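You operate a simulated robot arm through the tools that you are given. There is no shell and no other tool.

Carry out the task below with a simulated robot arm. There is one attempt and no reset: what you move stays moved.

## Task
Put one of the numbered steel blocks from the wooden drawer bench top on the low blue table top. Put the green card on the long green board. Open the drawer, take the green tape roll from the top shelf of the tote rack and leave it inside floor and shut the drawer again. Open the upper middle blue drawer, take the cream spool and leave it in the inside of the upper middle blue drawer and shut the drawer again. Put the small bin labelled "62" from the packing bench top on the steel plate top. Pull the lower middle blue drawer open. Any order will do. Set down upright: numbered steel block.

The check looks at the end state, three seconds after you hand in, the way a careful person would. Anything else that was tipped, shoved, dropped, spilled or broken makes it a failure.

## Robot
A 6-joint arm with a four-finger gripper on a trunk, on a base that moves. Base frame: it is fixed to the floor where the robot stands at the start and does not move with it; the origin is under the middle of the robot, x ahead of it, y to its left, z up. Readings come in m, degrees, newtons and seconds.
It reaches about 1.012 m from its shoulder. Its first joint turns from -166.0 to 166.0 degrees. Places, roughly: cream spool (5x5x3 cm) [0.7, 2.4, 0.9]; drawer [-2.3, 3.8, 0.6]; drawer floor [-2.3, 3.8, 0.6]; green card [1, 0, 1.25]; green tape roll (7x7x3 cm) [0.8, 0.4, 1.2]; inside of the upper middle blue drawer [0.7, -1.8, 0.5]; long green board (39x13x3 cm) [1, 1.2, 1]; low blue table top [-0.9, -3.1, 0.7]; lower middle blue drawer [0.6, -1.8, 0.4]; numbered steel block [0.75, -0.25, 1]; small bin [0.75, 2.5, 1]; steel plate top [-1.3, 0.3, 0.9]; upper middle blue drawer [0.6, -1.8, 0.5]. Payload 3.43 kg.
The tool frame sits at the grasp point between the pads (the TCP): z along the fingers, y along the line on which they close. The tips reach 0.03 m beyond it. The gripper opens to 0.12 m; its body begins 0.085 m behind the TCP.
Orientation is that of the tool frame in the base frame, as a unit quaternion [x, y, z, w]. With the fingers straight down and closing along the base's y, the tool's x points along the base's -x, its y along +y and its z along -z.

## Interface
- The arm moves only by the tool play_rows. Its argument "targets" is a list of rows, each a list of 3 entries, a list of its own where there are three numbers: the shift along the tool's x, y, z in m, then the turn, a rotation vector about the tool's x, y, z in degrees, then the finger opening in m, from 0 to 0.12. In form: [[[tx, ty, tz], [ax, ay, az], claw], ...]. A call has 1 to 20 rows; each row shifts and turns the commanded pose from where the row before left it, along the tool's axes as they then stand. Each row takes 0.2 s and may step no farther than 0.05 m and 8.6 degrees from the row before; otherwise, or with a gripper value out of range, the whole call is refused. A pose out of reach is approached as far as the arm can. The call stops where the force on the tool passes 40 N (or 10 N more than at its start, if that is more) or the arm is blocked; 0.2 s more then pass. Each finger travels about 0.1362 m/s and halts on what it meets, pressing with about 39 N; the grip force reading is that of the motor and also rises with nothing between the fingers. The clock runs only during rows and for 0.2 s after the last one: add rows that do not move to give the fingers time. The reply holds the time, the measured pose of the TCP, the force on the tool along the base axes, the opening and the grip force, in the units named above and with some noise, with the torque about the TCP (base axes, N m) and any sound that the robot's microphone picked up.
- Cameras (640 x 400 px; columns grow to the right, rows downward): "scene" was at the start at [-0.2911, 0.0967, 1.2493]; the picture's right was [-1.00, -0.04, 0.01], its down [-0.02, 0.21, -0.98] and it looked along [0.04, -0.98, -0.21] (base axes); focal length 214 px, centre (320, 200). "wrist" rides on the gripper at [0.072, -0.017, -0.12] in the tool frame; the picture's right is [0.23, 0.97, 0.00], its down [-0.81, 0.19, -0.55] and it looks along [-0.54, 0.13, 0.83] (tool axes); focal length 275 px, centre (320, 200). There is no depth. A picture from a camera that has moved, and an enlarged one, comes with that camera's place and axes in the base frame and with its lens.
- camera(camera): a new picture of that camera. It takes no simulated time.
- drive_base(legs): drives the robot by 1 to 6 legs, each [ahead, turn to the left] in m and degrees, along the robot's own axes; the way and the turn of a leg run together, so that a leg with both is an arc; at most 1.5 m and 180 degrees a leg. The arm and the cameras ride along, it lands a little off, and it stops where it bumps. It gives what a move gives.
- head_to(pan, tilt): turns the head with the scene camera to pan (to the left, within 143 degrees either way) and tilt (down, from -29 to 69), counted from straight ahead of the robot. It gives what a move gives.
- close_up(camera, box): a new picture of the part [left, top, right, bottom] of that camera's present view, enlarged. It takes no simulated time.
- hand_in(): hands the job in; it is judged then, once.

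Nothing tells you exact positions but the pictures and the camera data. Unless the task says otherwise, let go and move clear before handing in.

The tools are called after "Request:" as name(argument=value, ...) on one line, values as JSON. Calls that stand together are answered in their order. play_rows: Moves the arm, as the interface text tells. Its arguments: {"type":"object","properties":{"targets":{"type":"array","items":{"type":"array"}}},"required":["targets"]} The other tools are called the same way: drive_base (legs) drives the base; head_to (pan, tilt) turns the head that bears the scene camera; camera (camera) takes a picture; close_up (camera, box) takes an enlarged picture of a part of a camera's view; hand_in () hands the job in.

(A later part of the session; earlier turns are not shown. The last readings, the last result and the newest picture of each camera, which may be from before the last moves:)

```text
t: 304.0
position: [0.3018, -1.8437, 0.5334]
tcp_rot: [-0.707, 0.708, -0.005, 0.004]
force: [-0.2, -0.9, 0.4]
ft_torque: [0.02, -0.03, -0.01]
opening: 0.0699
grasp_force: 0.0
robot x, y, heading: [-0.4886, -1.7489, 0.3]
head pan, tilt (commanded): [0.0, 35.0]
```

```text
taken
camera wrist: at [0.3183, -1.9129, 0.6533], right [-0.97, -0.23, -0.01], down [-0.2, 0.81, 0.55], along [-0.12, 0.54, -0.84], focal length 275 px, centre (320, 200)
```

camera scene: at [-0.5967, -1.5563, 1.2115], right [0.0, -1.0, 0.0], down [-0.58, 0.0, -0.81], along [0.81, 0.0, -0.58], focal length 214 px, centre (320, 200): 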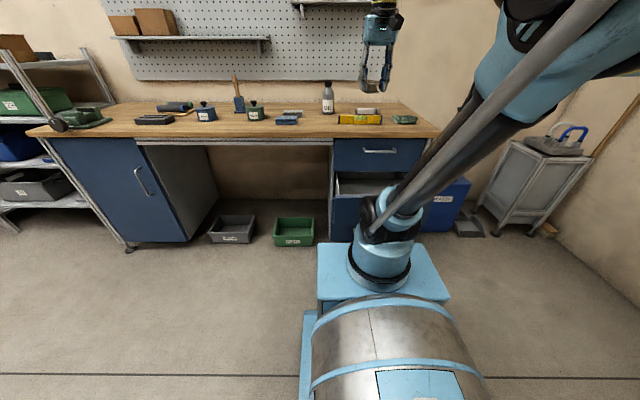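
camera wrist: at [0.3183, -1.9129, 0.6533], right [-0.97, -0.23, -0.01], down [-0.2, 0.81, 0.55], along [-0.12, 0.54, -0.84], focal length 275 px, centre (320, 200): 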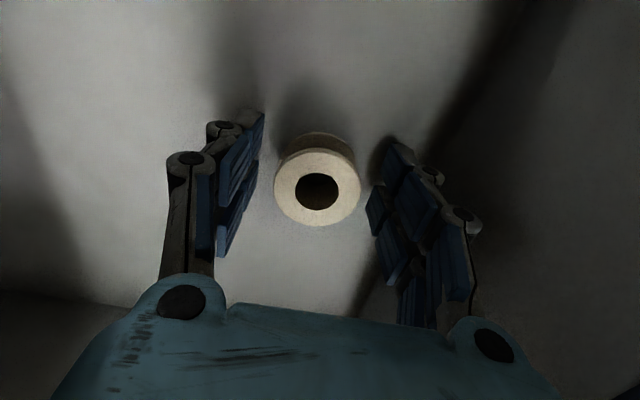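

The spool stands on the drawer floor. I rise clear, yaw back, and look in to confirm.

Request:
play_rows(targets=[[[0, 0, -0.02], [0, 0, 0], 0.07], [[0, 0, -0.03], [0, 0, 0], 0.07], [[0, 0, -0.04], [0, 0, 0], 0.07], [[0, 0, -0.04], [0, 0, 0], 0.07], [[0, 0, -0.04], [0, 0, 0], 0.07], [[0, 0, -0.04], [0, 0, 0], 0.07], [[0, 0, -0.04], [0, 0, 0], 0.07], [[0, 0, -0.045], [0, 0, 0], 0.07], [[0, 0, -0.045], [0, 0, 0], 0.07], [[0, 0, -0.045], [0, 0, 0], 0.07], [[0, 0, -0.045], [0, 0, 0], 0.07], [[0, 0, -0.045], [0, 0, 0], 0.07], [[0, 0, 0], [0, 0, 0], 0.07]])

Request:
camera(camera="wrist")

Request:
camera(camera="scene")

```text
t: 306.8
position: [0.2959, -1.8426, 1.0066]
tcp_rot: [0.707, -0.707, 0.005, -0.004]
force: [-0.3, 0.1, 0.7]
ft_torque: [0.03, 0.0, 0.02]
opening: 0.0698
grasp_force: 0.0
robot x, y, heading: [-0.4849, -1.7483, 0.5]
head pan, tilt (commanded): [0.0, 35.0]
```

```text
taken
camera wrist: at [0.3116, -1.912, 1.128], right [-0.97, -0.23, -0.01], down [-0.2, 0.81, 0.55], along [-0.12, 0.54, -0.84], focal length 275 px, centre (320, 200)
```

wrist: 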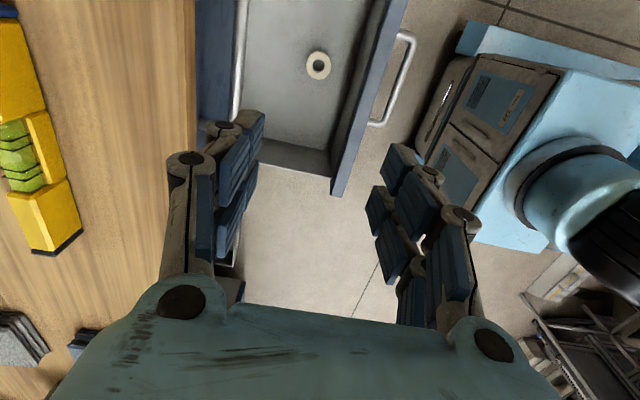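

```text
taken
camera scene: at [-0.6955, -1.557, 1.2115], right [0.0, -1.0, 0.0], down [-0.58, 0.0, -0.81], along [0.81, 0.0, -0.58], focal length 214 px, centre (320, 200)
```

scene: 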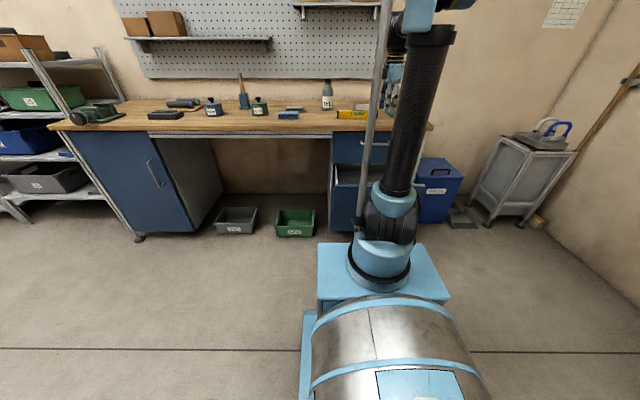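

The spool sits in the middle of the drawer. Now I yaw the tool back, back the base up and prepare to push the drawer shut with closed fingertips tipped 45°.

Request:
play_rows(targets=[[[0, 0, 0], [0, 0, 8.2], 0.05], [[0, 0, 0], [0, 0, 8.2], 0.03], [[0, 0, 0], [0, 0, 8.2], 0.0], [[0, 0, 0], [0, 0, 8.2], 0.0], [[0, 0, 0], [0, 0, 8.2], 0.0], [[0, 0, 0], [0, 0, 8.2], 0.0], [[0, 0, 0], [0, 0, 8.2], 0.0], [[0, 0, 0], [0, 0, 8.2], 0.0], [[0, 0, 0], [0, 0, 8.2], 0.0], [[0, 0, 0], [0, 0, 8.2], 0.0], [[0, 0, 0], [0, 0, 8], 0.0], [[0, 0, 0], [0, 0, 0], 0.0]])

Request:
drive_base(legs=[[-0.27, 0]])

Request:
play_rows(targets=[[[0, 0, 0], [0, -7.5, 0], 0.0], [[0, 0, 0], [0, -7.5, 0], 0.0], [[0, 0, 0], [0, -7.5, 0], 0.0], [[0, 0, 0], [0, -7.5, 0], 0.0], [[0, 0, 0], [0, -7.5, 0], 0.0], [[0, 0, 0], [0, -7.5, 0], 0.0], [[0, 0, 0], [0, 0, 0], 0.0]])

Request:
camera(camera="wrist")

```text
t: 309.4
position: [0.2963, -1.8411, 1.0073]
tcp_rot: [0.001, 1.0, -0.002, 0.005]
force: [0.0, -0.3, -0.1]
ft_torque: [0.0, 0.0, 0.03]
opening: 0.0
grasp_force: 33.5
robot x, y, heading: [-0.488, -1.7483, 0.3]
head pan, tilt (commanded): [0.0, 35.0]
```

```text
t: 311.3
position: [0.024, -1.846, 1.0065]
tcp_rot: [0.002, 1.0, -0.001, 0.006]
force: [-0.1, -0.2, 0.0]
ft_torque: [-0.04, 0.03, 0.04]
opening: 0.0
grasp_force: 33.9
robot x, y, heading: [-0.7567, -1.7447, 0.0]
head pan, tilt (commanded): [0.0, 35.0]
```

```text
t: 312.9
position: [0.0113, -1.8464, 1.0154]
tcp_rot: [0.003, 0.919, -0.002, 0.394]
force: [-0.2, 0.6, -0.3]
ft_torque: [0.03, -0.04, -0.01]
opening: 0.0
grasp_force: 33.9
robot x, y, heading: [-0.7561, -1.7451, 0.1]
head pan, tilt (commanded): [0.0, 35.0]
```

```text
taken
camera wrist: at [-0.1245, -1.8607, 1.048], right [-0.15, 0.97, -0.17], down [0.16, 0.19, 0.97], along [0.98, 0.12, -0.18], focal length 275 px, centre (320, 200)
```

wrist: 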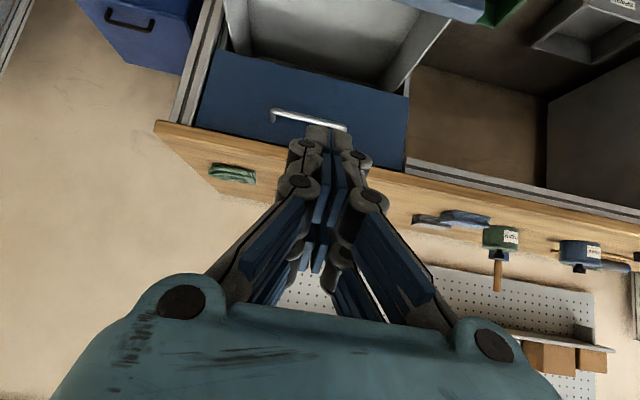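

The tool points 44° forward-down with closed fingers. I move to just before the drawer front, above its handle (z≈0.64).

Request:
play_rows(targets=[[[0.0208, 0.0007, 0.0358], [0, 0, 0], 0.0], [[0.0208, 0.0007, 0.0358], [0, 0, 0], 0.0], [[0.0208, 0.0007, 0.0358], [0, 0, 0], 0.0], [[0.0208, 0.0007, 0.0358], [0, 0, 0], 0.0], [[0.0208, 0.0007, 0.0358], [0, 0, 0], 0.0], [[0.0208, 0.0007, 0.0358], [0, 0, 0], 0.0], [[0.0208, 0.0007, 0.0358], [0, 0, 0], 0.0], [[0.0208, 0.0007, 0.0358], [0, 0, 0], 0.0], [[0.0208, 0.0007, 0.0358], [0, 0, 0], 0.0], [[0, 0, 0], [0, 0, 0], 0.0]])

Request:
camera(camera="wrist")

Request:
camera(camera="scene")

```text
t: 315.1
position: [0.1133, -1.8409, 0.6581]
tcp_rot: [0.002, 0.919, -0.002, 0.394]
force: [-1.3, -1.0, 0.8]
ft_torque: [-0.02, 0.03, 0.02]
opening: 0.0
grasp_force: 33.4
robot x, y, heading: [-0.7592, -1.7445, -0.2]
head pan, tilt (commanded): [0.0, 35.0]
```

```text
taken
camera wrist: at [-0.0221, -1.8554, 0.6898], right [-0.15, 0.97, -0.17], down [0.16, 0.19, 0.97], along [0.97, 0.12, -0.19], focal length 275 px, centre (320, 200)
```

wrist: 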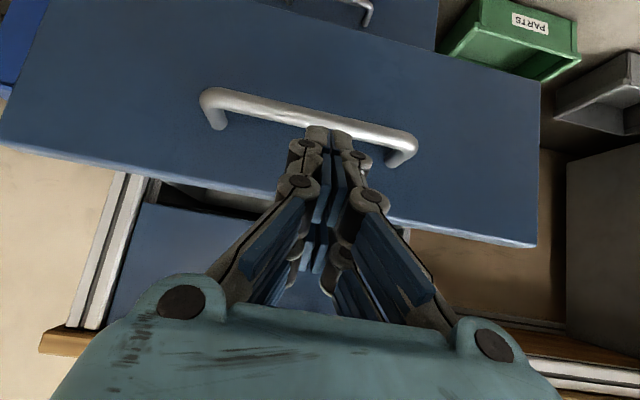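

```text
taken
camera scene: at [-0.9663, -1.5567, 1.2115], right [0.0, -1.0, 0.0], down [-0.58, 0.0, -0.81], along [0.81, 0.0, -0.58], focal length 214 px, centre (320, 200)
```

scene: 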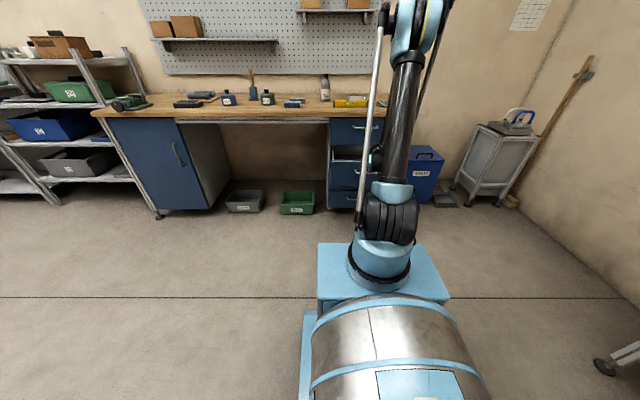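

The fingertips would pass very close over the handle bar, so I shift left to y≈-1.70, beside the handle, and lower to the panel's mid height.

Request:
play_rows(targets=[[[0, 0.047, 0], [0, 0, 0], 0.0], [[0, 0.047, 0], [0, 0, 0], 0.0], [[0, 0.046, 0], [0, 0, 0], 0.0], [[0.0134, 0, 0.0127], [0, 0, 0], 0.0], [[0.0134, 0, 0.0127], [0, 0, 0], 0.0], [[0, 0, 0], [0, 0, 0], 0.0]])

Request:
camera(camera="wrist")

```text
t: 316.5
position: [0.1275, -1.7, 0.6403]
tcp_rot: [0.002, 0.92, -0.002, 0.391]
force: [0.2, 0.0, 0.3]
ft_torque: [-0.05, -0.02, -0.03]
opening: 0.0
grasp_force: 33.0
out of reach, approached as far as the arm can: row 4, 5
robot x, y, heading: [-0.755, -1.7456, -0.0]
head pan, tilt (commanded): [0.0, 35.0]
```

```text
taken
camera wrist: at [-0.0081, -1.7146, 0.6735], right [-0.15, 0.97, -0.17], down [0.16, 0.19, 0.97], along [0.97, 0.12, -0.19], focal length 275 px, centre (320, 200)
```

wrist: 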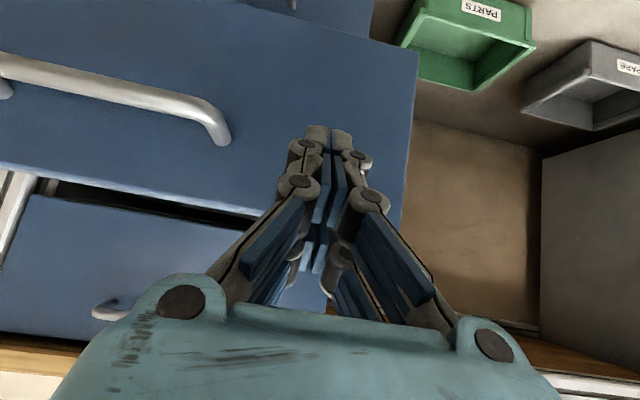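

The tips are beside the handle, just before the panel. I start pushing forward, lowering a little as reach allows.

Request:
play_rows(targets=[[[-0.0102, 0, 0.0179], [0, 0, 0], 0.0], [[-0.0102, 0, 0.0179], [0, 0, 0], 0.0], [[-0.0102, 0, 0.0179], [0, 0, 0], 0.0], [[-0.0102, 0, 0.0179], [0, 0, 0], 0.0]])

Request:
camera(camera="wrist")

```text
t: 317.5
position: [0.2083, -1.7015, 0.6202]
tcp_rot: [0.002, 0.919, -0.002, 0.394]
force: [-0.5, 0.2, 1.3]
ft_torque: [-0.04, 0.0, 0.0]
opening: 0.0001
grasp_force: 33.2
robot x, y, heading: [-0.7594, -1.7492, -0.3]
head pan, tilt (commanded): [0.0, 35.0]
```

```text
taken
camera wrist: at [0.0723, -1.7152, 0.653], right [-0.15, 0.97, -0.17], down [0.16, 0.19, 0.97], along [0.98, 0.12, -0.19], focal length 275 px, centre (320, 200)
```

wrist: 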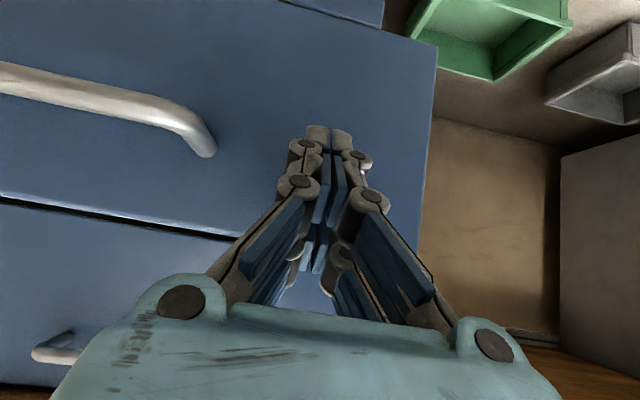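

The drawer slides in with the push. I continue.

Request:
play_rows(targets=[[[-0.0138, 0, 0.0145], [0, 0, 0], 0.0], [[-0.0138, 0, 0.0145], [0, 0, 0], 0.0], [[-0.0138, 0, 0.0145], [0, 0, 0], 0.0], [[-0.0138, 0, 0.0145], [0, 0, 0], 0.0], [[-0.0138, 0, 0.0145], [0, 0, 0], 0.0], [[0, 0, 0], [0, 0, 0], 0.0]])

Request:
camera(camera="wrist")

```text
t: 318.9
position: [0.3079, -1.6996, 0.622]
tcp_rot: [0.002, 0.919, -0.002, 0.394]
force: [-0.4, 0.3, -0.4]
ft_torque: [0.01, 0.01, -0.02]
opening: 0.0002
grasp_force: 33.5
robot x, y, heading: [-0.7601, -1.7478, 0.1]
head pan, tilt (commanded): [0.0, 35.0]
```

```text
taken
camera wrist: at [0.1723, -1.7154, 0.6545], right [-0.15, 0.97, -0.17], down [0.16, 0.19, 0.97], along [0.97, 0.12, -0.19], focal length 275 px, centre (320, 200)
```

wrist: 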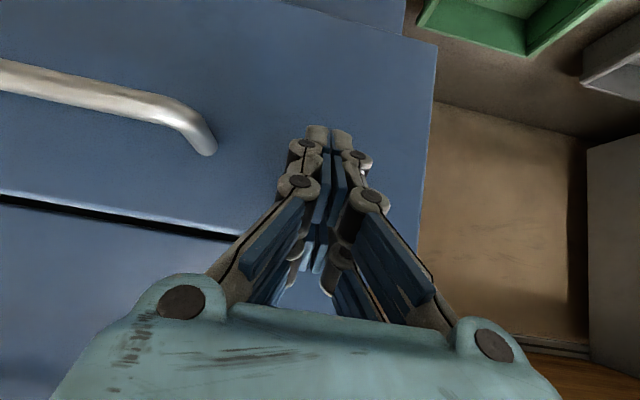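

It keeps moving with the tips. I push the last several centimetres until it meets the stop.

Request:
play_rows(targets=[[[-0.0103, 0, 0.0109], [0, 0, 0], 0.0], [[-0.0103, 0, 0.0109], [0, 0, 0], 0.0], [[-0.0103, 0, 0.0109], [0, 0, 0], 0.0], [[-0.0103, 0, 0.0109], [0, 0, 0], 0.0], [[-0.007, 0, 0.0073], [0, 0, 0], 0.0], [[-0.007, 0, 0.0073], [0, 0, 0], 0.0], [[0, 0, 0], [0, 0, 0], 0.0]])

Request:
camera(camera="wrist")

Request:
camera(camera="scene")

```text
t: 320.5
position: [0.3884, -1.7022, 0.6224]
tcp_rot: [0.002, 0.919, -0.002, 0.394]
force: [1.0, 0.6, 0.0]
ft_torque: [0.02, 0.03, 0.0]
opening: 0.0
grasp_force: 33.6
robot x, y, heading: [-0.7597, -1.7487, 0.0]
head pan, tilt (commanded): [0.0, 35.0]
```

```text
taken
camera wrist: at [0.2528, -1.7169, 0.6538], right [-0.15, 0.97, -0.17], down [0.16, 0.19, 0.97], along [0.98, 0.12, -0.19], focal length 275 px, centre (320, 200)
```

wrist: 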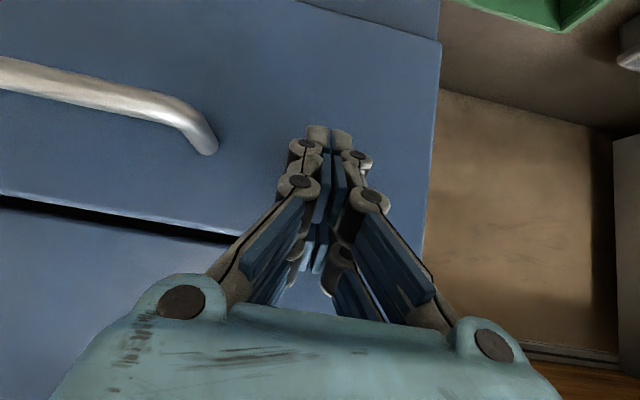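

```text
taken
camera scene: at [-0.9662, -1.5567, 1.2115], right [0.0, -1.0, 0.0], down [-0.58, 0.0, -0.81], along [0.81, 0.0, -0.58], focal length 214 px, centre (320, 200)
```

scene: 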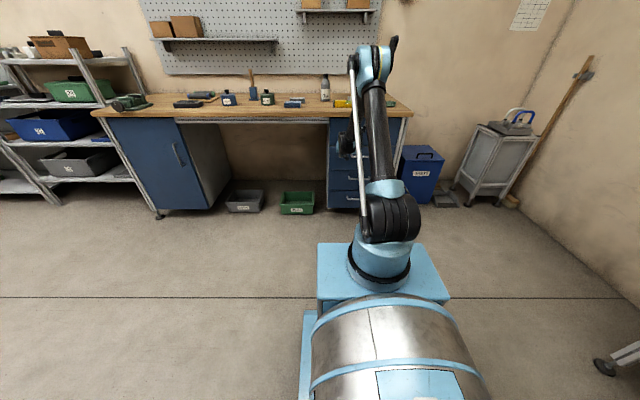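

No stop felt yet; I keep pushing in 1 cm steps.

Request:
play_rows(targets=[[[-0.0069, 0, 0.0073], [0, 0, 0], 0.0], [[-0.0069, 0, 0.0073], [0, 0, 0], 0.0], [[0, 0, 0], [0, 0, 0], 0.0]])

Request:
camera(camera="wrist")

```text
t: 321.1
position: [0.3944, -1.7019, 0.633]
tcp_rot: [0.003, 0.918, -0.001, 0.397]
force: [2.3, 0.5, -2.2]
ft_torque: [0.0, -0.05, 0.01]
opening: 0.0001
grasp_force: 33.2
robot x, y, heading: [-0.7584, -1.7427, 0.1]
head pan, tilt (commanded): [0.0, 35.0]
stopped in row 2: the force on the tool passed its limit at 62 N (the readings are from after the stop); the commanded pose is now the measured one
```

```text
taken
camera wrist: at [0.2575, -1.7167, 0.6648], right [-0.15, 0.97, -0.17], down [0.16, 0.19, 0.97], along [0.98, 0.12, -0.18], focal length 275 px, centre (320, 200)
```

wrist: 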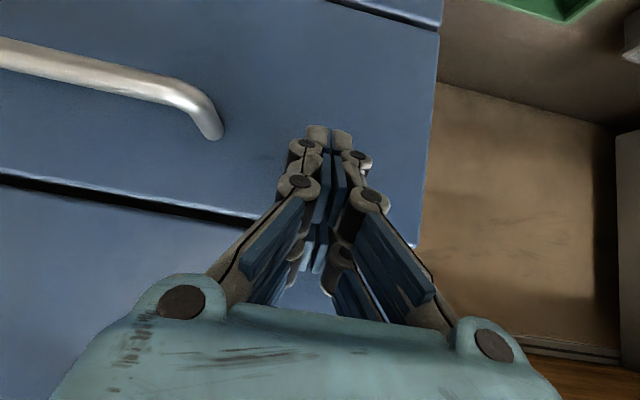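

The stop was reached (62 N). I retreat and check that the drawer is flush.

Request:
play_rows(targets=[[[0, 0, -0.02], [0, 0, 0], 0.0], [[0, 0, -0.04], [0, 0, 0], 0.0], [[0, 0, -0.045], [0, 0, 0], 0.0], [[0, 0, -0.045], [0, 0, 0], 0.0], [[0, 0, -0.045], [0, 0, 0], 0.0], [[0, 0, -0.045], [0, 0, 0], 0.0], [[0, 0, -0.045], [0, 0, 0], 0.0], [[0, 0, -0.045], [0, 0, 0], 0.0], [[0, 0, 0], [0, 0, 0], 0.0]])

Request:
camera(camera="wrist")

Request:
close_up(camera="scene", box=[290, 80, 430, 220])

```text
t: 323.1
position: [0.1516, -1.6997, 0.8628]
tcp_rot: [0.003, 0.918, -0.003, 0.396]
force: [-0.4, 0.1, -0.1]
ft_torque: [-0.02, -0.03, 0.03]
opening: 0.0
grasp_force: 33.8
robot x, y, heading: [-0.7593, -1.7444, -0.2]
head pan, tilt (commanded): [0.0, 35.0]
```

```text
taken
camera wrist: at [0.0154, -1.7139, 0.8935], right [-0.15, 0.97, -0.17], down [0.15, 0.19, 0.97], along [0.98, 0.12, -0.18], focal length 275 px, centre (320, 200)
```

wrist: 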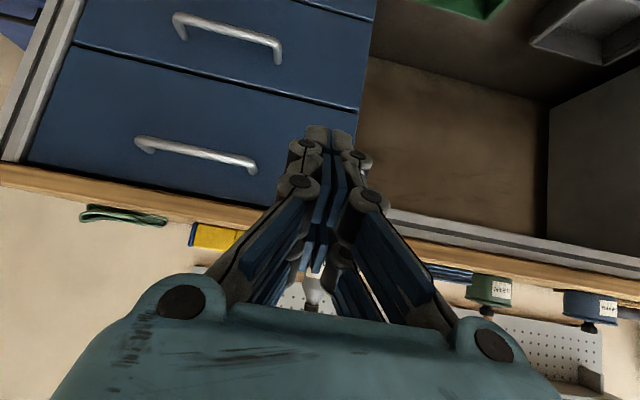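

```text
2.86 times, centred on (360, 150) of scene
camera zoom: at [-0.9664, -1.5567, 1.2115], right [0.0, -1.0, 0.0], down [-0.58, 0.0, -0.81], along [0.81, 0.0, -0.58], focal length 613 px, centre (206, 343)
```

zoom: 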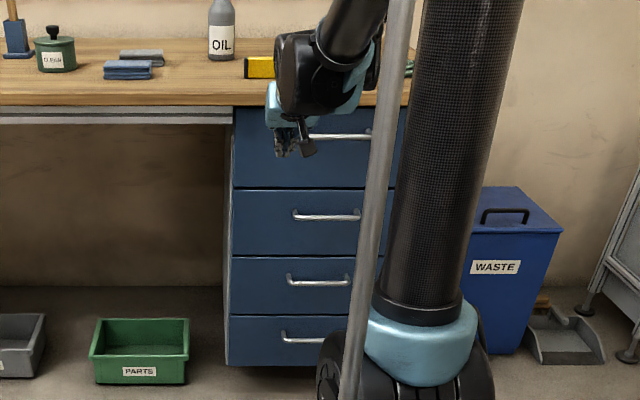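

The upper-middle drawer is flush again with the spool inside. For the lower-middle drawer I reposition the base to about [-0.98,-2.14] as before.

Request:
drive_base(legs=[[0, 60], [-0.45, 0], [0, -60]])

Request:
head_to(pan=-2, tilt=32)

Request:
play_rows(targets=[[[-0.03, 0, -0.03], [0, 0, 0], 0.0], [[-0.03, 0, -0.03], [0, 0, 0], 0.0], [[0, 0, 0], [0, -7.4, 0], 0.02], [[0, 0, 0], [0, -7.4, 0], 0.04], [[0, 0, 0], [0, -7.4, 0], 0.06], [[0, 0, 0], [0, -7.4, 0], 0.07], [[0, 0, 0], [0, -7.4, 0], 0.07], [[0, 0, 0], [0, -7.0, 0], 0.07], [[0, 0, 0], [0, 0, 0], 0.07]])

Request:
camera(camera="scene")

```text
t: 331.8
position: [-0.0796, -2.115, 0.8623]
tcp_rot: [0.017, 0.918, -0.009, 0.396]
force: [0.4, 0.0, -0.2]
ft_torque: [0.01, 0.02, 0.0]
opening: 0.0001
grasp_force: 33.8
robot x, y, heading: [-0.9913, -2.1204, -1.9]
head pan, tilt (commanded): [0.0, 35.0]
```

```text
t: 332.5
position: [-0.0902, -2.1154, 0.8734]
tcp_rot: [0.017, 0.916, -0.009, 0.401]
force: [0.0, -0.2, 0.1]
ft_torque: [-0.02, -0.03, 0.0]
opening: 0.0001
grasp_force: 33.2
robot x, y, heading: [-0.9917, -2.1223, -1.6]
head pan, tilt (commanded): [-2.0, 32.0]
```

```text
t: 334.5
position: [-0.0941, -2.1192, 0.9581]
tcp_rot: [0.016, 0.719, -0.017, 0.694]
force: [-0.2, 0.0, 0.3]
ft_torque: [-0.02, -0.01, 0.03]
opening: 0.07
grasp_force: 0.0
out of reach, approached as far as the arm can: row 8
robot x, y, heading: [-0.9919, -2.1211, -1.9]
head pan, tilt (commanded): [-2.0, 32.0]
```

```text
taken
camera scene: at [-1.1912, -1.9277, 1.2161], right [-0.07, -1.0, 0.0], down [-0.54, 0.04, -0.84], along [0.84, -0.06, -0.54], focal length 214 px, centre (320, 200)
```

scene: 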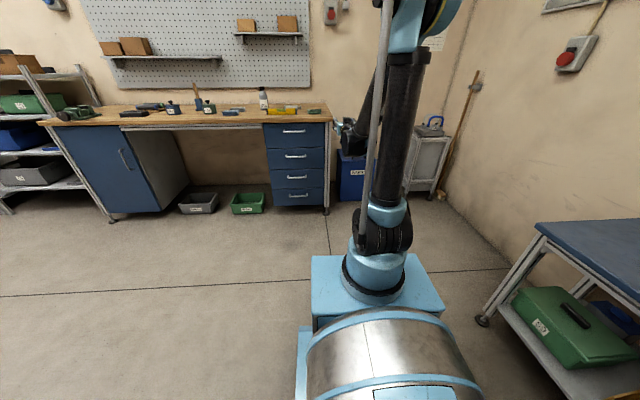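

All drawers are flush. I zoom in to fix the position of the third (lower-middle) handle.

Request:
close_up(camera="scene", box=[250, 110, 340, 220])

Request:
camera(camera="wrist")

```text
3.64 times, centred on (295, 165) of scene
camera zoom: at [-1.1912, -1.9277, 1.2161], right [-0.07, -1.0, 0.0], down [-0.54, 0.04, -0.84], along [0.84, -0.06, -0.54], focal length 780 px, centre (411, 327)
```

zoom: 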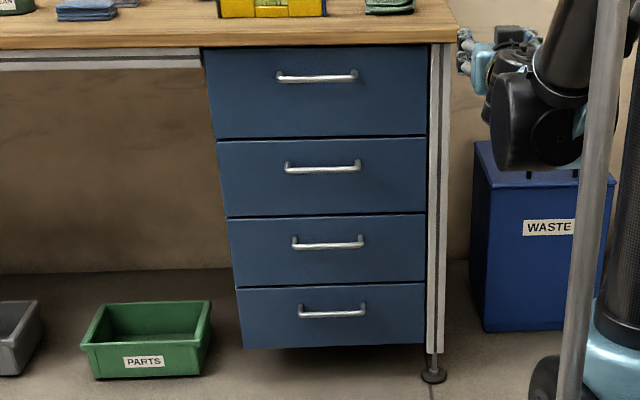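

```text
taken
camera wrist: at [-0.2164, -2.1298, 0.8913], right [0.04, 0.97, -0.23], down [-0.51, 0.22, 0.83], along [0.86, 0.09, 0.51], focal length 275 px, centre (320, 200)
```

wrist: 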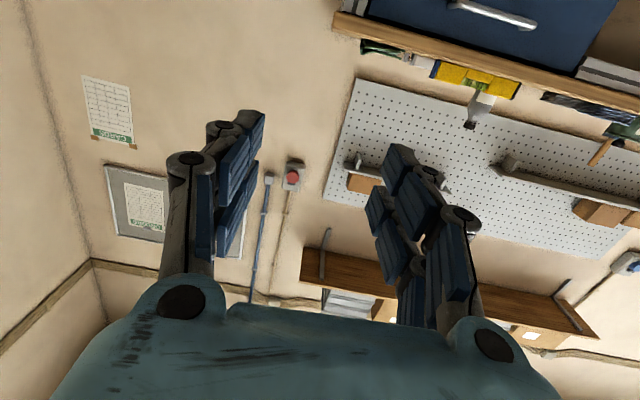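

From the calibrated view the lower-middle handle is at about [0.381,-1.842,0.42]. I straighten the base and roll the gripper for a vertical grip.

Request:
drive_base(legs=[[0, 1.8]])

Request:
play_rows(targets=[[[0, 0, 0], [0, 0, 8.2], 0.07], [[0, 0, 0], [0, 0, 8.2], 0.07], [[0, 0, 0], [0, 0, 8.2], 0.07], [[0, 0, 0], [0, 0, 8.2], 0.07], [[0, 0, 0], [0, 0, 8.2], 0.07], [[0, 0, 0], [0, 0, 8.2], 0.07], [[0, 0, 0], [0, 0, 8.2], 0.07], [[0, 0, 0], [0, 0, 8.2], 0.07], [[0, 0, 0], [0, 0, 8.2], 0.07], [[0, 0, 0], [0, 0, 8.2], 0.07], [[0, 0, 0], [0, 0, 8], 0.07], [[0.03, 0, 0.033], [0, 0, 0], 0.07], [[0.03, 0, 0.033], [0, 0, 0], 0.07], [[0.03, 0, 0.033], [0, 0, 0], 0.07], [[0.03, 0, 0.033], [0, 0, 0], 0.07], [[0.03, 0, 0.033], [0, 0, 0], 0.07], [[0.03, 0, 0.033], [0, 0, 0], 0.07], [[0.03, 0, 0.033], [0, 0, 0], 0.07], [[0.03, 0, 0.033], [0, 0, 0], 0.07], [[0, 0, 0], [0, 0, 0], 0.07]])

Request:
camera(camera="wrist")

```text
t: 335.2
position: [-0.094, -2.0922, 0.9579]
tcp_rot: [0.005, 0.72, -0.006, 0.694]
force: [0.1, -1.1, -0.2]
ft_torque: [0.0, 0.03, -0.03]
opening: 0.0701
grasp_force: 0.0
robot x, y, heading: [-0.992, -2.1185, 0.1]
head pan, tilt (commanded): [-2.0, 32.0]
```

```text
t: 339.4
position: [0.1635, -1.8574, 0.9615]
tcp_rot: [0.512, 0.513, 0.482, 0.493]
force: [-0.6, -1.6, 0.1]
ft_torque: [-0.01, 0.01, 0.0]
opening: 0.0702
grasp_force: 0.0
robot x, y, heading: [-0.9908, -2.1204, -0.2]
head pan, tilt (commanded): [-2.0, 32.0]
```

```text
taken
camera wrist: at [0.0438, -1.7842, 0.9508], right [0.05, 0.24, 0.97], down [-0.55, -0.8, 0.23], along [0.83, -0.55, 0.09], focal length 275 px, centre (320, 200)
```

wrist: 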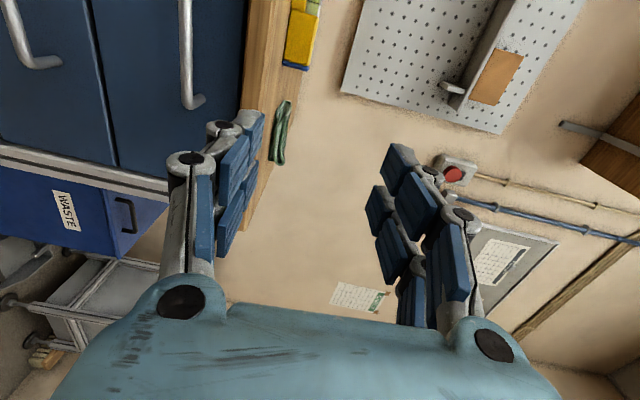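

Aligned at y≈-1.857. I descend to the lower-middle handle's height, 15 cm short of it.

Request:
play_rows(targets=[[[0.0014, -0.0409, 0.0073], [0, 0, 0], 0.07], [[0.0014, -0.0409, 0.0073], [0, 0, 0], 0.07], [[0.0014, -0.0409, 0.0073], [0, 0, 0], 0.07], [[0.0014, -0.0409, 0.0073], [0, 0, 0], 0.07], [[0.0014, -0.0409, 0.0073], [0, 0, 0], 0.07], [[0.0014, -0.0409, 0.0073], [0, 0, 0], 0.07], [[0.0014, -0.0409, 0.0073], [0, 0, 0], 0.07], [[0.0014, -0.0409, 0.0073], [0, 0, 0], 0.07], [[0.0014, -0.0409, 0.0073], [0, 0, 0], 0.07], [[0.0014, -0.0409, 0.0073], [0, 0, 0], 0.07], [[0.0014, -0.0409, 0.0073], [0, 0, 0], 0.07], [[0.0014, -0.0409, 0.0073], [0, 0, 0], 0.07], [[0.0014, -0.0409, 0.0073], [0, 0, 0], 0.07], [[0, 0, 0], [0, 0, 0], 0.07]])

Request:
camera(camera="wrist")

```text
t: 342.4
position: [0.2292, -1.8477, 0.4632]
tcp_rot: [0.512, 0.512, 0.482, 0.493]
force: [-0.3, 0.6, -0.3]
ft_torque: [0.0, -0.01, 0.0]
opening: 0.07
grasp_force: 0.1
out of reach, approached as far as the arm can: row 12, 13
robot x, y, heading: [-0.9887, -2.1196, -0.3]
head pan, tilt (commanded): [-2.0, 32.0]
```

```text
taken
camera wrist: at [0.1107, -1.7739, 0.4511], right [0.05, 0.24, 0.97], down [-0.55, -0.8, 0.23], along [0.83, -0.55, 0.09], focal length 275 px, centre (320, 200)
```

wrist: 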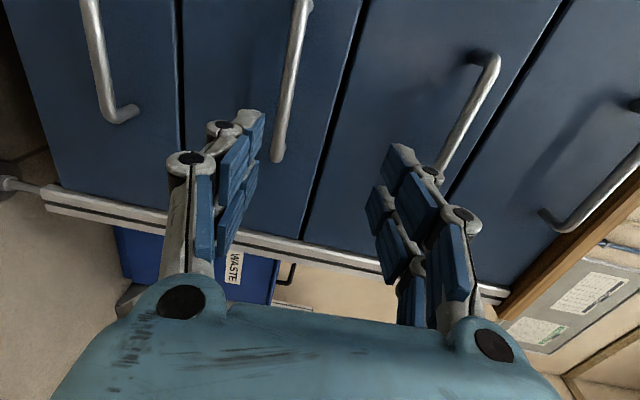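

The bar is 3 cm below the tool axis; a bit further forward the arm can go lower. I move 4 cm forward, then down 3 cm.

Request:
play_rows(targets=[[[0, 0, 0.02], [0, 0, 0], 0.07], [[0, 0, 0.02], [0, 0, 0], 0.07], [[0, -0.015, 0], [0, 0, 0], 0.07], [[0, -0.014, 0], [0, 0, 0], 0.07], [[0, 0, 0], [0, 0, 0], 0.07]])

Request:
camera(camera="wrist")

```text
t: 343.6
position: [0.2515, -1.8617, 0.4717]
tcp_rot: [0.512, 0.511, 0.483, 0.494]
force: [-0.8, 0.4, 0.9]
ft_torque: [-0.03, 0.01, 0.01]
opening: 0.0704
grasp_force: 0.1
out of reach, approached as far as the arm can: row 1, 2, 3, 4
robot x, y, heading: [-0.991, -2.1254, 0.1]
head pan, tilt (commanded): [-2.0, 32.0]
```

```text
taken
camera wrist: at [0.1327, -1.7876, 0.4596], right [0.05, 0.24, 0.97], down [-0.55, -0.8, 0.22], along [0.83, -0.55, 0.09], focal length 275 px, centre (320, 200)
```

wrist: 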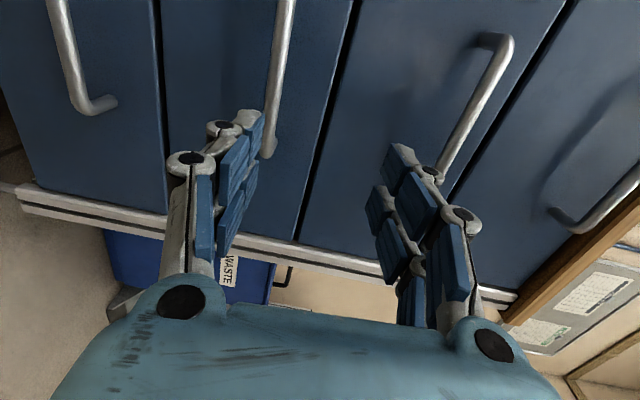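

The level tool cannot get that low; tipping it about 17° down will. I pitch down 14° and then lower.

Request:
play_rows(targets=[[[0, 0, 0], [7, 0, 0], 0.07], [[0, 0, 0], [7, 0, 0], 0.07], [[0, -0.015, 0], [0, 0, 0], 0.07], [[0, -0.015, 0], [0, 0, 0], 0.07], [[0, 0, 0], [0, 0, 0], 0.07]])

Request:
camera(camera="wrist")

```text
t: 344.8
position: [0.2448, -1.8602, 0.4415]
tcp_rot: [0.567, 0.558, 0.425, 0.433]
force: [1.2, 0.3, 0.3]
ft_torque: [0.04, 0.02, -0.02]
opening: 0.07
grasp_force: 0.2
robot x, y, heading: [-0.9896, -2.1214, 0.1]
head pan, tilt (commanded): [-2.0, 32.0]
```

```text
taken
camera wrist: at [0.126, -1.7868, 0.4576], right [0.26, 0.23, 0.94], down [-0.49, -0.8, 0.33], along [0.83, -0.55, -0.1], focal length 275 px, centre (320, 200)
```

wrist: 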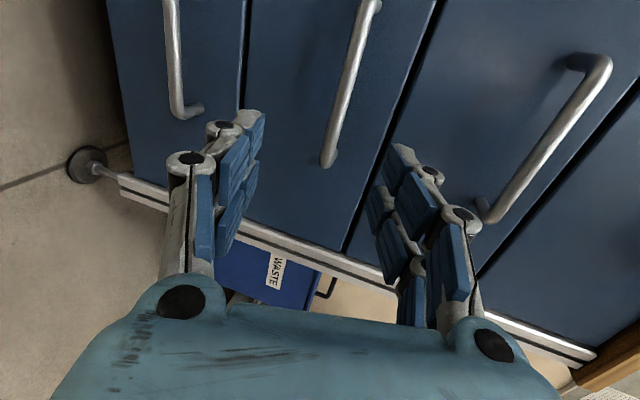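

With a 15° tip the arm is free again; the bar is at [0.381,-1.842,0.424], 1.9 cm above the tool axis. I align and advance along the axis to grasp it.

Request:
play_rows(targets=[[[0.01, 0.0188, 0], [0, 0, 0], 0.055], [[0, 0, 0.025], [0, 0, 0], 0.055], [[0, 0, 0.025], [0, 0, 0], 0.055], [[0, 0, 0.02], [0, 0, 0], 0.055], [[0, 0, 0], [0, 0, 0], 0.055]])

Request:
camera(camera="wrist")

```text
t: 346.0
position: [0.3062, -1.8564, 0.4567]
tcp_rot: [0.567, 0.558, 0.424, 0.433]
force: [-0.3, 0.5, 0.0]
ft_torque: [0.0, -0.03, 0.0]
opening: 0.0549
grasp_force: 0.0
out of reach, approached as far as the arm can: row 3, 4
robot x, y, heading: [-0.9916, -2.123, 0.1]
head pan, tilt (commanded): [-2.0, 32.0]
```

```text
taken
camera wrist: at [0.1878, -1.7821, 0.4726], right [0.26, 0.23, 0.94], down [-0.49, -0.8, 0.33], along [0.83, -0.55, -0.1], focal length 275 px, centre (320, 200)
```

wrist: 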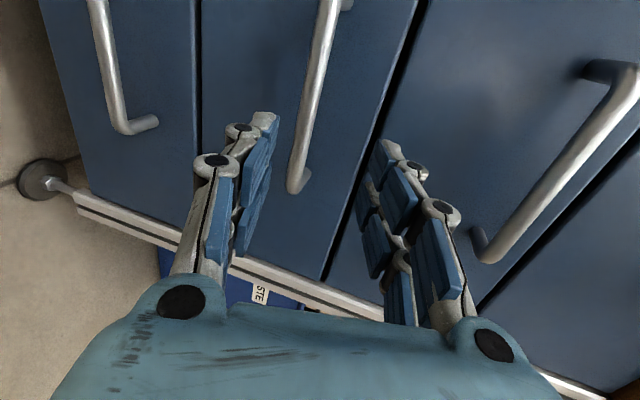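

The upper arm also has a lowest elevation, so the best place is closer in, with the base doing the pulling. I set the arm to the right relative pose, then I'll drive the base forward.

Request:
play_rows(targets=[[[0.002, -0.015, -0.025], [0, 0, 0], 0.055], [[0.002, -0.015, -0.025], [0, 0, 0], 0.055], [[0.002, -0.015, 0], [0, 0, 0], 0.055], [[0, 0, 0], [0, 0, 0], 0.055]])

Request:
camera(camera="wrist")

```text
t: 347.0
position: [0.2452, -1.8498, 0.4269]
tcp_rot: [0.566, 0.558, 0.424, 0.433]
force: [0.2, 0.6, 0.1]
ft_torque: [0.03, 0.01, 0.03]
opening: 0.0548
grasp_force: 0.0
robot x, y, heading: [-0.9923, -2.1222, -0.3]
head pan, tilt (commanded): [-2.0, 32.0]
```

```text
taken
camera wrist: at [0.1263, -1.7745, 0.442], right [0.26, 0.23, 0.94], down [-0.49, -0.8, 0.33], along [0.83, -0.55, -0.1], focal length 275 px, centre (320, 200)
```

wrist: 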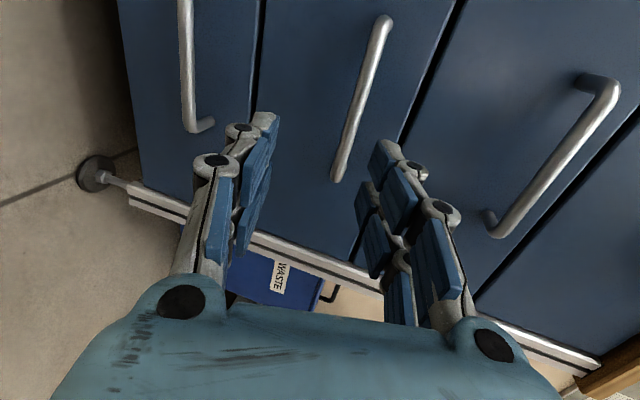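

The arm reached the intended pose exactly. I drive forward 9 cm and check.

Request:
drive_base(legs=[[0.09, 0]])

Request:
camera(camera="wrist")

```text
t: 348.1
position: [0.3342, -1.85, 0.426]
tcp_rot: [0.567, 0.558, 0.424, 0.432]
force: [-0.3, 0.7, -0.7]
ft_torque: [-0.04, -0.01, 0.01]
opening: 0.0549
grasp_force: 0.0
robot x, y, heading: [-0.901, -2.122, 0.1]
head pan, tilt (commanded): [-2.0, 32.0]
```

```text
taken
camera wrist: at [0.2157, -1.7749, 0.4422], right [0.26, 0.23, 0.94], down [-0.49, -0.8, 0.33], along [0.83, -0.55, -0.1], focal length 275 px, centre (320, 200)
```

wrist: 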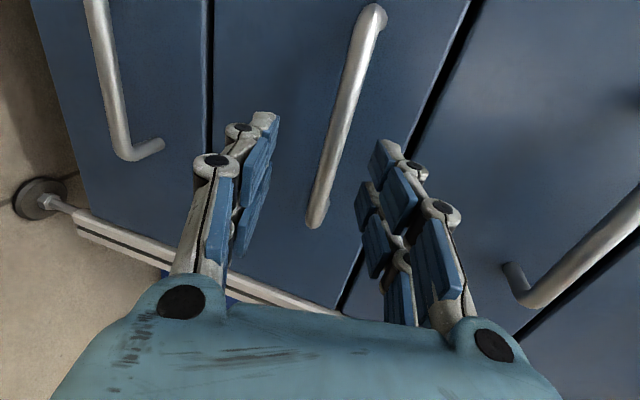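

The bar is right between the fingers. I drive the last 3.4 cm and close.

Request:
drive_base(legs=[[0.034, 0]])

Request:
play_rows(targets=[[[0, 0, 0], [0, 0, 0], 0.04], [[0, 0, 0], [0, 0, 0], 0.025], [[0, 0, 0], [0, 0, 0], 0.01], [[0, 0, 0], [0, 0, 0], 0.0], [[0, 0, 0], [0, 0, 0], 0.0]])

Request:
camera(camera="wrist")

```text
t: 349.0
position: [0.3626, -1.8492, 0.4414]
tcp_rot: [0.564, 0.556, 0.428, 0.436]
force: [0.4, 0.2, 0.9]
ft_torque: [0.02, -0.02, 0.0]
opening: 0.0549
grasp_force: 0.2
robot x, y, heading: [-0.8683, -2.1231, -0.0]
head pan, tilt (commanded): [-2.0, 32.0]
```

```text
t: 350.2
position: [0.3573, -1.8502, 0.4579]
tcp_rot: [0.561, 0.553, 0.432, 0.439]
force: [-0.4, 0.2, -0.4]
ft_torque: [0.01, 0.0, 0.02]
opening: 0.0001
grasp_force: 33.5
robot x, y, heading: [-0.8724, -2.1198, -0.1]
head pan, tilt (commanded): [-2.0, 32.0]
```

```text
taken
camera wrist: at [0.2382, -1.7754, 0.47], right [0.24, 0.23, 0.94], down [-0.5, -0.8, 0.32], along [0.83, -0.55, -0.08], focal length 275 px, centre (320, 200)
```

wrist: 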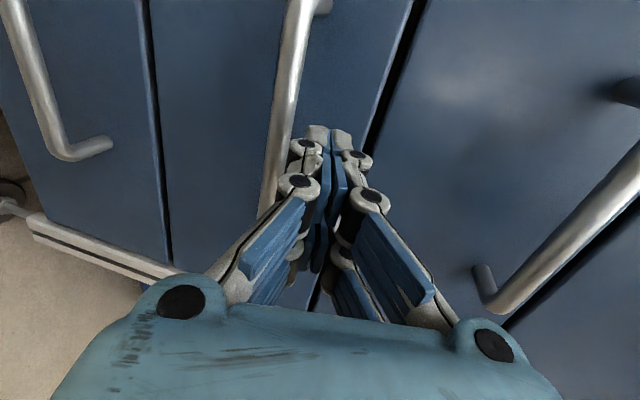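

The arm drifted up about 3 cm after the base move, so the fingers closed above the bar, touching nothing. I back off, reopen, tip to 18° and re-align using arm motions only.

Request:
play_rows(targets=[[[0, 0, -0.025], [0, 0, 0], 0.0], [[0, 0, -0.025], [0, 0, 0], 0.0], [[0, 0, 0], [4, 0, 0], 0.03], [[0, 0, 0], [0, 0, 0], 0.05], [[0, -0.0219, 0.0227], [0, 0, 0], 0.05], [[0, 0, 0], [0, 0, 0], 0.05]])

Request:
camera(camera="wrist")

```text
t: 351.6
position: [0.3242, -1.8505, 0.4419]
tcp_rot: [0.577, 0.568, 0.412, 0.419]
force: [0.2, 0.6, -0.4]
ft_torque: [0.04, 0.04, -0.01]
opening: 0.0501
grasp_force: 0.0
robot x, y, heading: [-0.8716, -2.1217, -0.1]
head pan, tilt (commanded): [-2.0, 32.0]
```

```text
taken
camera wrist: at [0.2061, -1.7757, 0.4627], right [0.3, 0.23, 0.93], down [-0.48, -0.8, 0.35], along [0.82, -0.55, -0.13], focal length 275 px, centre (320, 200)
```

wrist: 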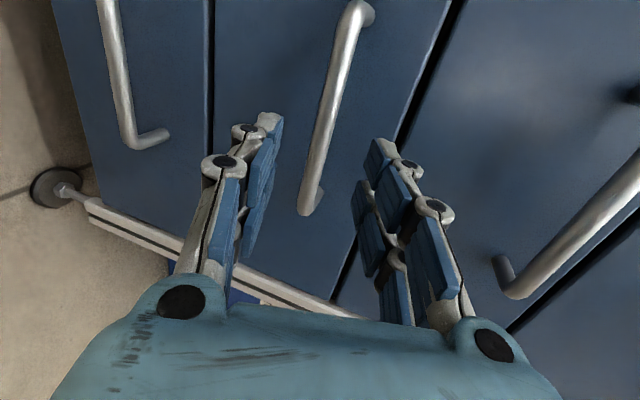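

Now the bar is on the tool axis, 6 cm ahead. I advance 4.6 cm and close.

Request:
play_rows(targets=[[[0, 0.001, 0.016], [0, 0, 0], 0.05], [[0, 0.001, 0.016], [0, 0, 0], 0.05], [[0, 0.001, 0.014], [0, 0, 0], 0.05], [[0, 0, 0], [0, 0, 0], 0.05]])

Request:
camera(camera="wrist")

```text
t: 352.6
position: [0.3685, -1.8502, 0.4298]
tcp_rot: [0.576, 0.567, 0.412, 0.42]
force: [0.6, -0.2, 0.8]
ft_torque: [0.01, -0.01, 0.0]
opening: 0.0499
grasp_force: 0.1
robot x, y, heading: [-0.8694, -2.1145, -0.0]
head pan, tilt (commanded): [-2.0, 32.0]
```

```text
taken
camera wrist: at [0.2507, -1.7752, 0.4514], right [0.3, 0.23, 0.93], down [-0.48, -0.8, 0.35], along [0.82, -0.55, -0.13], focal length 275 px, centre (320, 200)
```

wrist: 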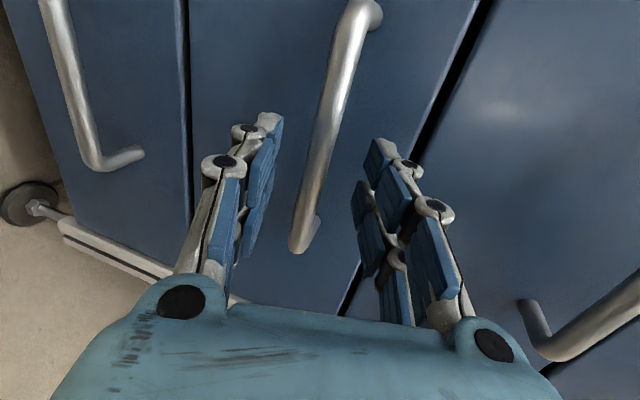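

The bar lies between the pads. I close on it.

Request:
play_rows(targets=[[[0, 0, 0], [0, 0, 0], 0.035], [[0, 0, 0], [0, 0, 0], 0.02], [[0, 0, 0], [0, 0, 0], 0.005], [[0, 0, 0], [0, 0, 0], 0.0], [[0, 0, 0], [0, 0, 0], 0.0]])

Request:
camera(camera="wrist")

```text
t: 353.8
position: [0.3683, -1.8484, 0.429]
tcp_rot: [0.577, 0.568, 0.411, 0.419]
force: [-17.7, -0.3, -25.3]
ft_torque: [-0.84, 0.84, -0.1]
opening: 0.014
grasp_force: 44.6
robot x, y, heading: [-0.8654, -2.1192, -0.2]
head pan, tilt (commanded): [-2.0, 32.0]
```

```text
taken
camera wrist: at [0.2504, -1.7751, 0.4497], right [0.31, 0.23, 0.92], down [-0.48, -0.8, 0.36], along [0.82, -0.55, -0.14], focal length 275 px, centre (320, 200)
```

wrist: 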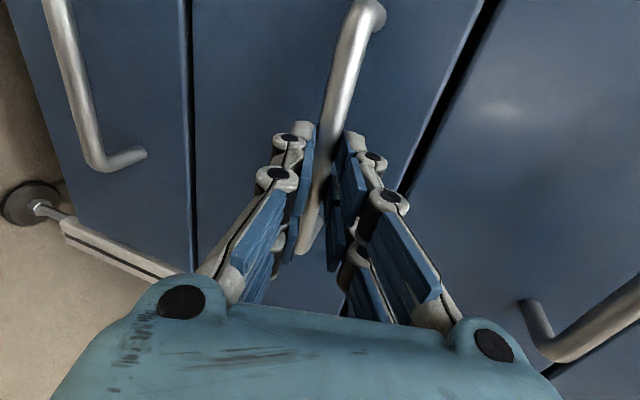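

The bar is gripped. I relax the load a little and pull the drawer by driving the base back.

Request:
play_rows(targets=[[[0, -0.003, -0.002], [0, 0, 0], 0.0], [[0, 0, 0], [0, 0, 0], 0.0]])

Request:
drive_base(legs=[[-0.1, 0]])

Request:
camera(camera="wrist")

```text
t: 354.4
position: [0.3675, -1.8493, 0.4279]
tcp_rot: [0.576, 0.568, 0.413, 0.419]
force: [1.1, -2.7, -3.0]
ft_torque: [-0.63, -0.01, 0.36]
opening: 0.0137
grasp_force: 45.3
robot x, y, heading: [-0.8669, -2.1215, -0.1]
head pan, tilt (commanded): [-2.0, 32.0]
```

```text
t: 355.5
position: [0.2662, -1.8504, 0.4286]
tcp_rot: [0.576, 0.568, 0.412, 0.42]
force: [1.5, -17.8, 6.2]
ft_torque: [-0.76, -0.21, -0.13]
opening: 0.0141
grasp_force: 44.8
robot x, y, heading: [-0.9696, -2.1188, -0.1]
head pan, tilt (commanded): [-2.0, 32.0]
```

```text
taken
camera wrist: at [0.1472, -1.7748, 0.4493], right [0.3, 0.23, 0.93], down [-0.48, -0.8, 0.35], along [0.82, -0.55, -0.13], focal length 275 px, centre (320, 200)
```

wrist: 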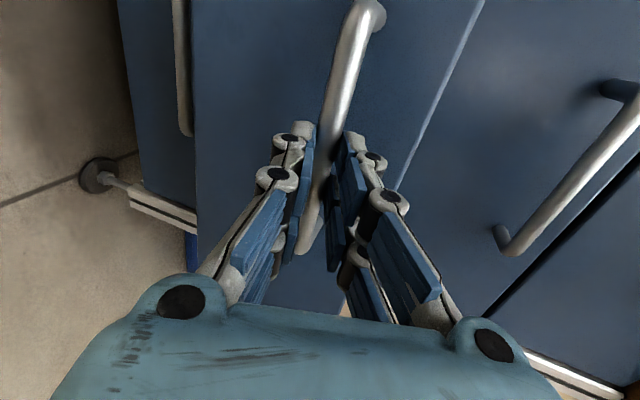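

The drawer follows (10 cm out). I continue backing 10 cm, then a bit more.

Request:
drive_base(legs=[[-0.1, 0]])

Request:
drive_base(legs=[[-0.06, 0]])

Request:
camera(camera="wrist")

Request:
camera(camera="scene")

```text
t: 356.2
position: [0.2452, -1.851, 0.4659]
tcp_rot: [0.571, 0.56, 0.42, 0.429]
force: [1.1, 0.9, -3.1]
ft_torque: [-0.02, -0.21, 0.0]
opening: 0.0
grasp_force: 33.4
robot x, y, heading: [-0.973, -2.1224, -0.1]
head pan, tilt (commanded): [-2.0, 32.0]
stopped in leg 1: the force on the tool passed its limit at 96 N (the readings are from after the stop); the commanded pose is now the measured one
```

```text
t: 357.2
position: [0.1866, -1.8511, 0.4687]
tcp_rot: [0.571, 0.56, 0.42, 0.429]
force: [0.8, 0.2, -0.6]
ft_torque: [-0.02, -0.05, 0.01]
opening: 0.0001
grasp_force: 33.9
robot x, y, heading: [-1.0329, -2.1205, 0.1]
head pan, tilt (commanded): [-2.0, 32.0]
```

```text
taken
camera wrist: at [0.0678, -1.7754, 0.4853], right [0.28, 0.23, 0.93], down [-0.49, -0.8, 0.34], along [0.82, -0.55, -0.11], focal length 275 px, centre (320, 200)
```

wrist: 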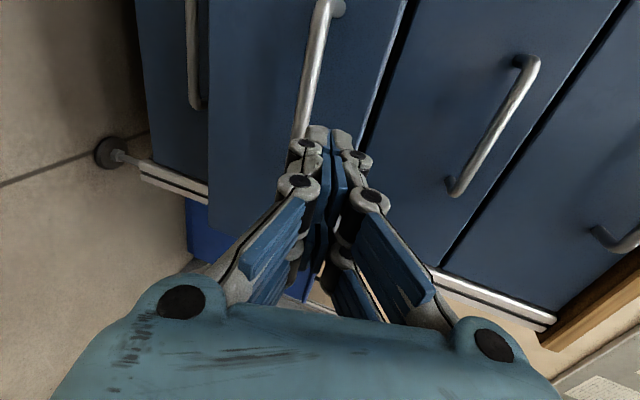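

```text
taken
camera scene: at [-1.2355, -1.934, 1.2162], right [-0.04, -1.0, 0.0], down [-0.54, 0.02, -0.84], along [0.84, -0.03, -0.54], focal length 214 px, centre (320, 200)
```

scene: 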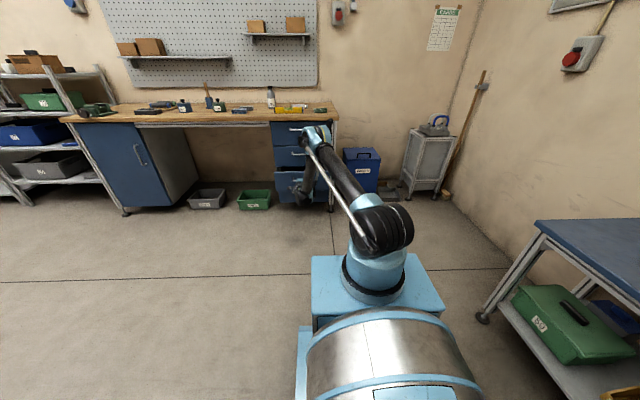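

The arm's creep after the base move slipped the grip upward; the drawer is about 10 cm open. I'll now grip the handle from above instead (fingers down, closing front-to-back) and pull with arm motions only. First I back away, rise and re-orient.

Request:
play_rows(targets=[[[0, 0, -0.03], [0, 0, 0], 0.0], [[0, 0.01, -0.04], [0, 0, 0], 0.0], [[0, 0.04, -0.01], [0, 0, 0], 0.0], [[0, 0.04, -0.01], [0, 0, 0], 0.0], [[0, 0.04, -0.01], [0, 0, 0], 0.0], [[0, 0.04, -0.01], [0, 0, 0], 0.0], [[0, 0.04, -0.01], [0, 0, 0], 0.0], [[0, 0.04, -0.01], [0, 0, 0], 0.0], [[0, 0, 0], [8.2, 0, 0], 0.02], [[0, 0, 0], [8.2, 0, 0], 0.05], [[0, 0, 0], [8.2, 0, 0], 0.05], [[0, 0, 0], [8.2, 0, 0], 0.05], [[0, 0, 0], [8.2, 0, 0], 0.05], [[0, 0, 0], [8.2, 0, 0], 0.05], [[0, 0, 0], [8.2, 0, 0], 0.05], [[0, 0, 0], [8.2, 0, 0], 0.05], [[0, 0, 0], [8.2, 0, 0], 0.05], [[0, 0, 0], [0, 0, 0], 0.05]])

Request:
drive_base(legs=[[0.18, 0]])

Request:
camera(camera="wrist")

Request:
camera(camera="scene")

```text
t: 361.0
position: [0.1217, -1.8482, 0.7576]
tcp_rot: [0.714, 0.7, 0.003, 0.004]
force: [0.3, -0.9, 0.4]
ft_torque: [0.0, 0.04, -0.01]
opening: 0.0502
grasp_force: 0.0
robot x, y, heading: [-1.0318, -2.1216, 0.0]
head pan, tilt (commanded): [-2.0, 32.0]
```

```text
t: 362.5
position: [0.3048, -1.849, 0.7578]
tcp_rot: [0.714, 0.7, 0.005, 0.004]
force: [-0.5, -0.6, -0.3]
ft_torque: [-0.04, -0.01, 0.02]
opening: 0.0501
grasp_force: 0.1
robot x, y, heading: [-0.8464, -2.1219, 0.2]
head pan, tilt (commanded): [-2.0, 32.0]
```

```text
taken
camera wrist: at [0.2891, -1.7759, 0.8791], right [0.98, 0.21, 0.01], down [0.17, -0.81, 0.56], along [0.13, -0.54, -0.83], focal length 275 px, centre (320, 200)
```

wrist: 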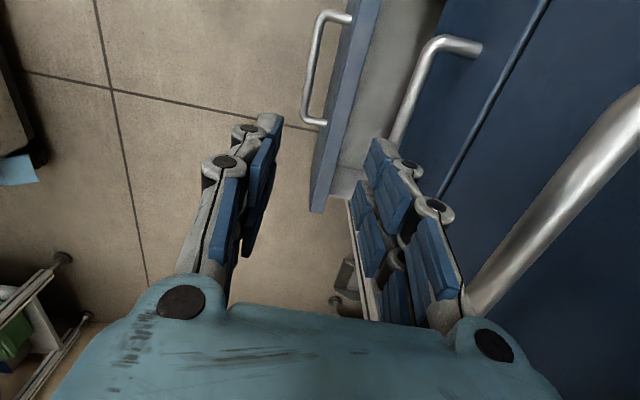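

```text
taken
camera scene: at [-1.0513, -1.9344, 1.2162], right [-0.04, -1.0, 0.0], down [-0.54, 0.02, -0.84], along [0.84, -0.03, -0.54], focal length 214 px, centre (320, 200)
```

scene: 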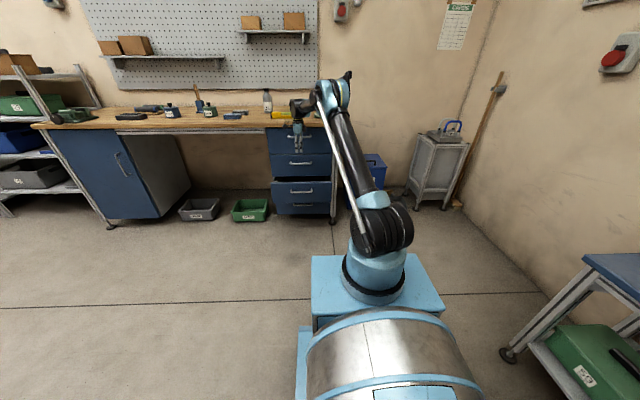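

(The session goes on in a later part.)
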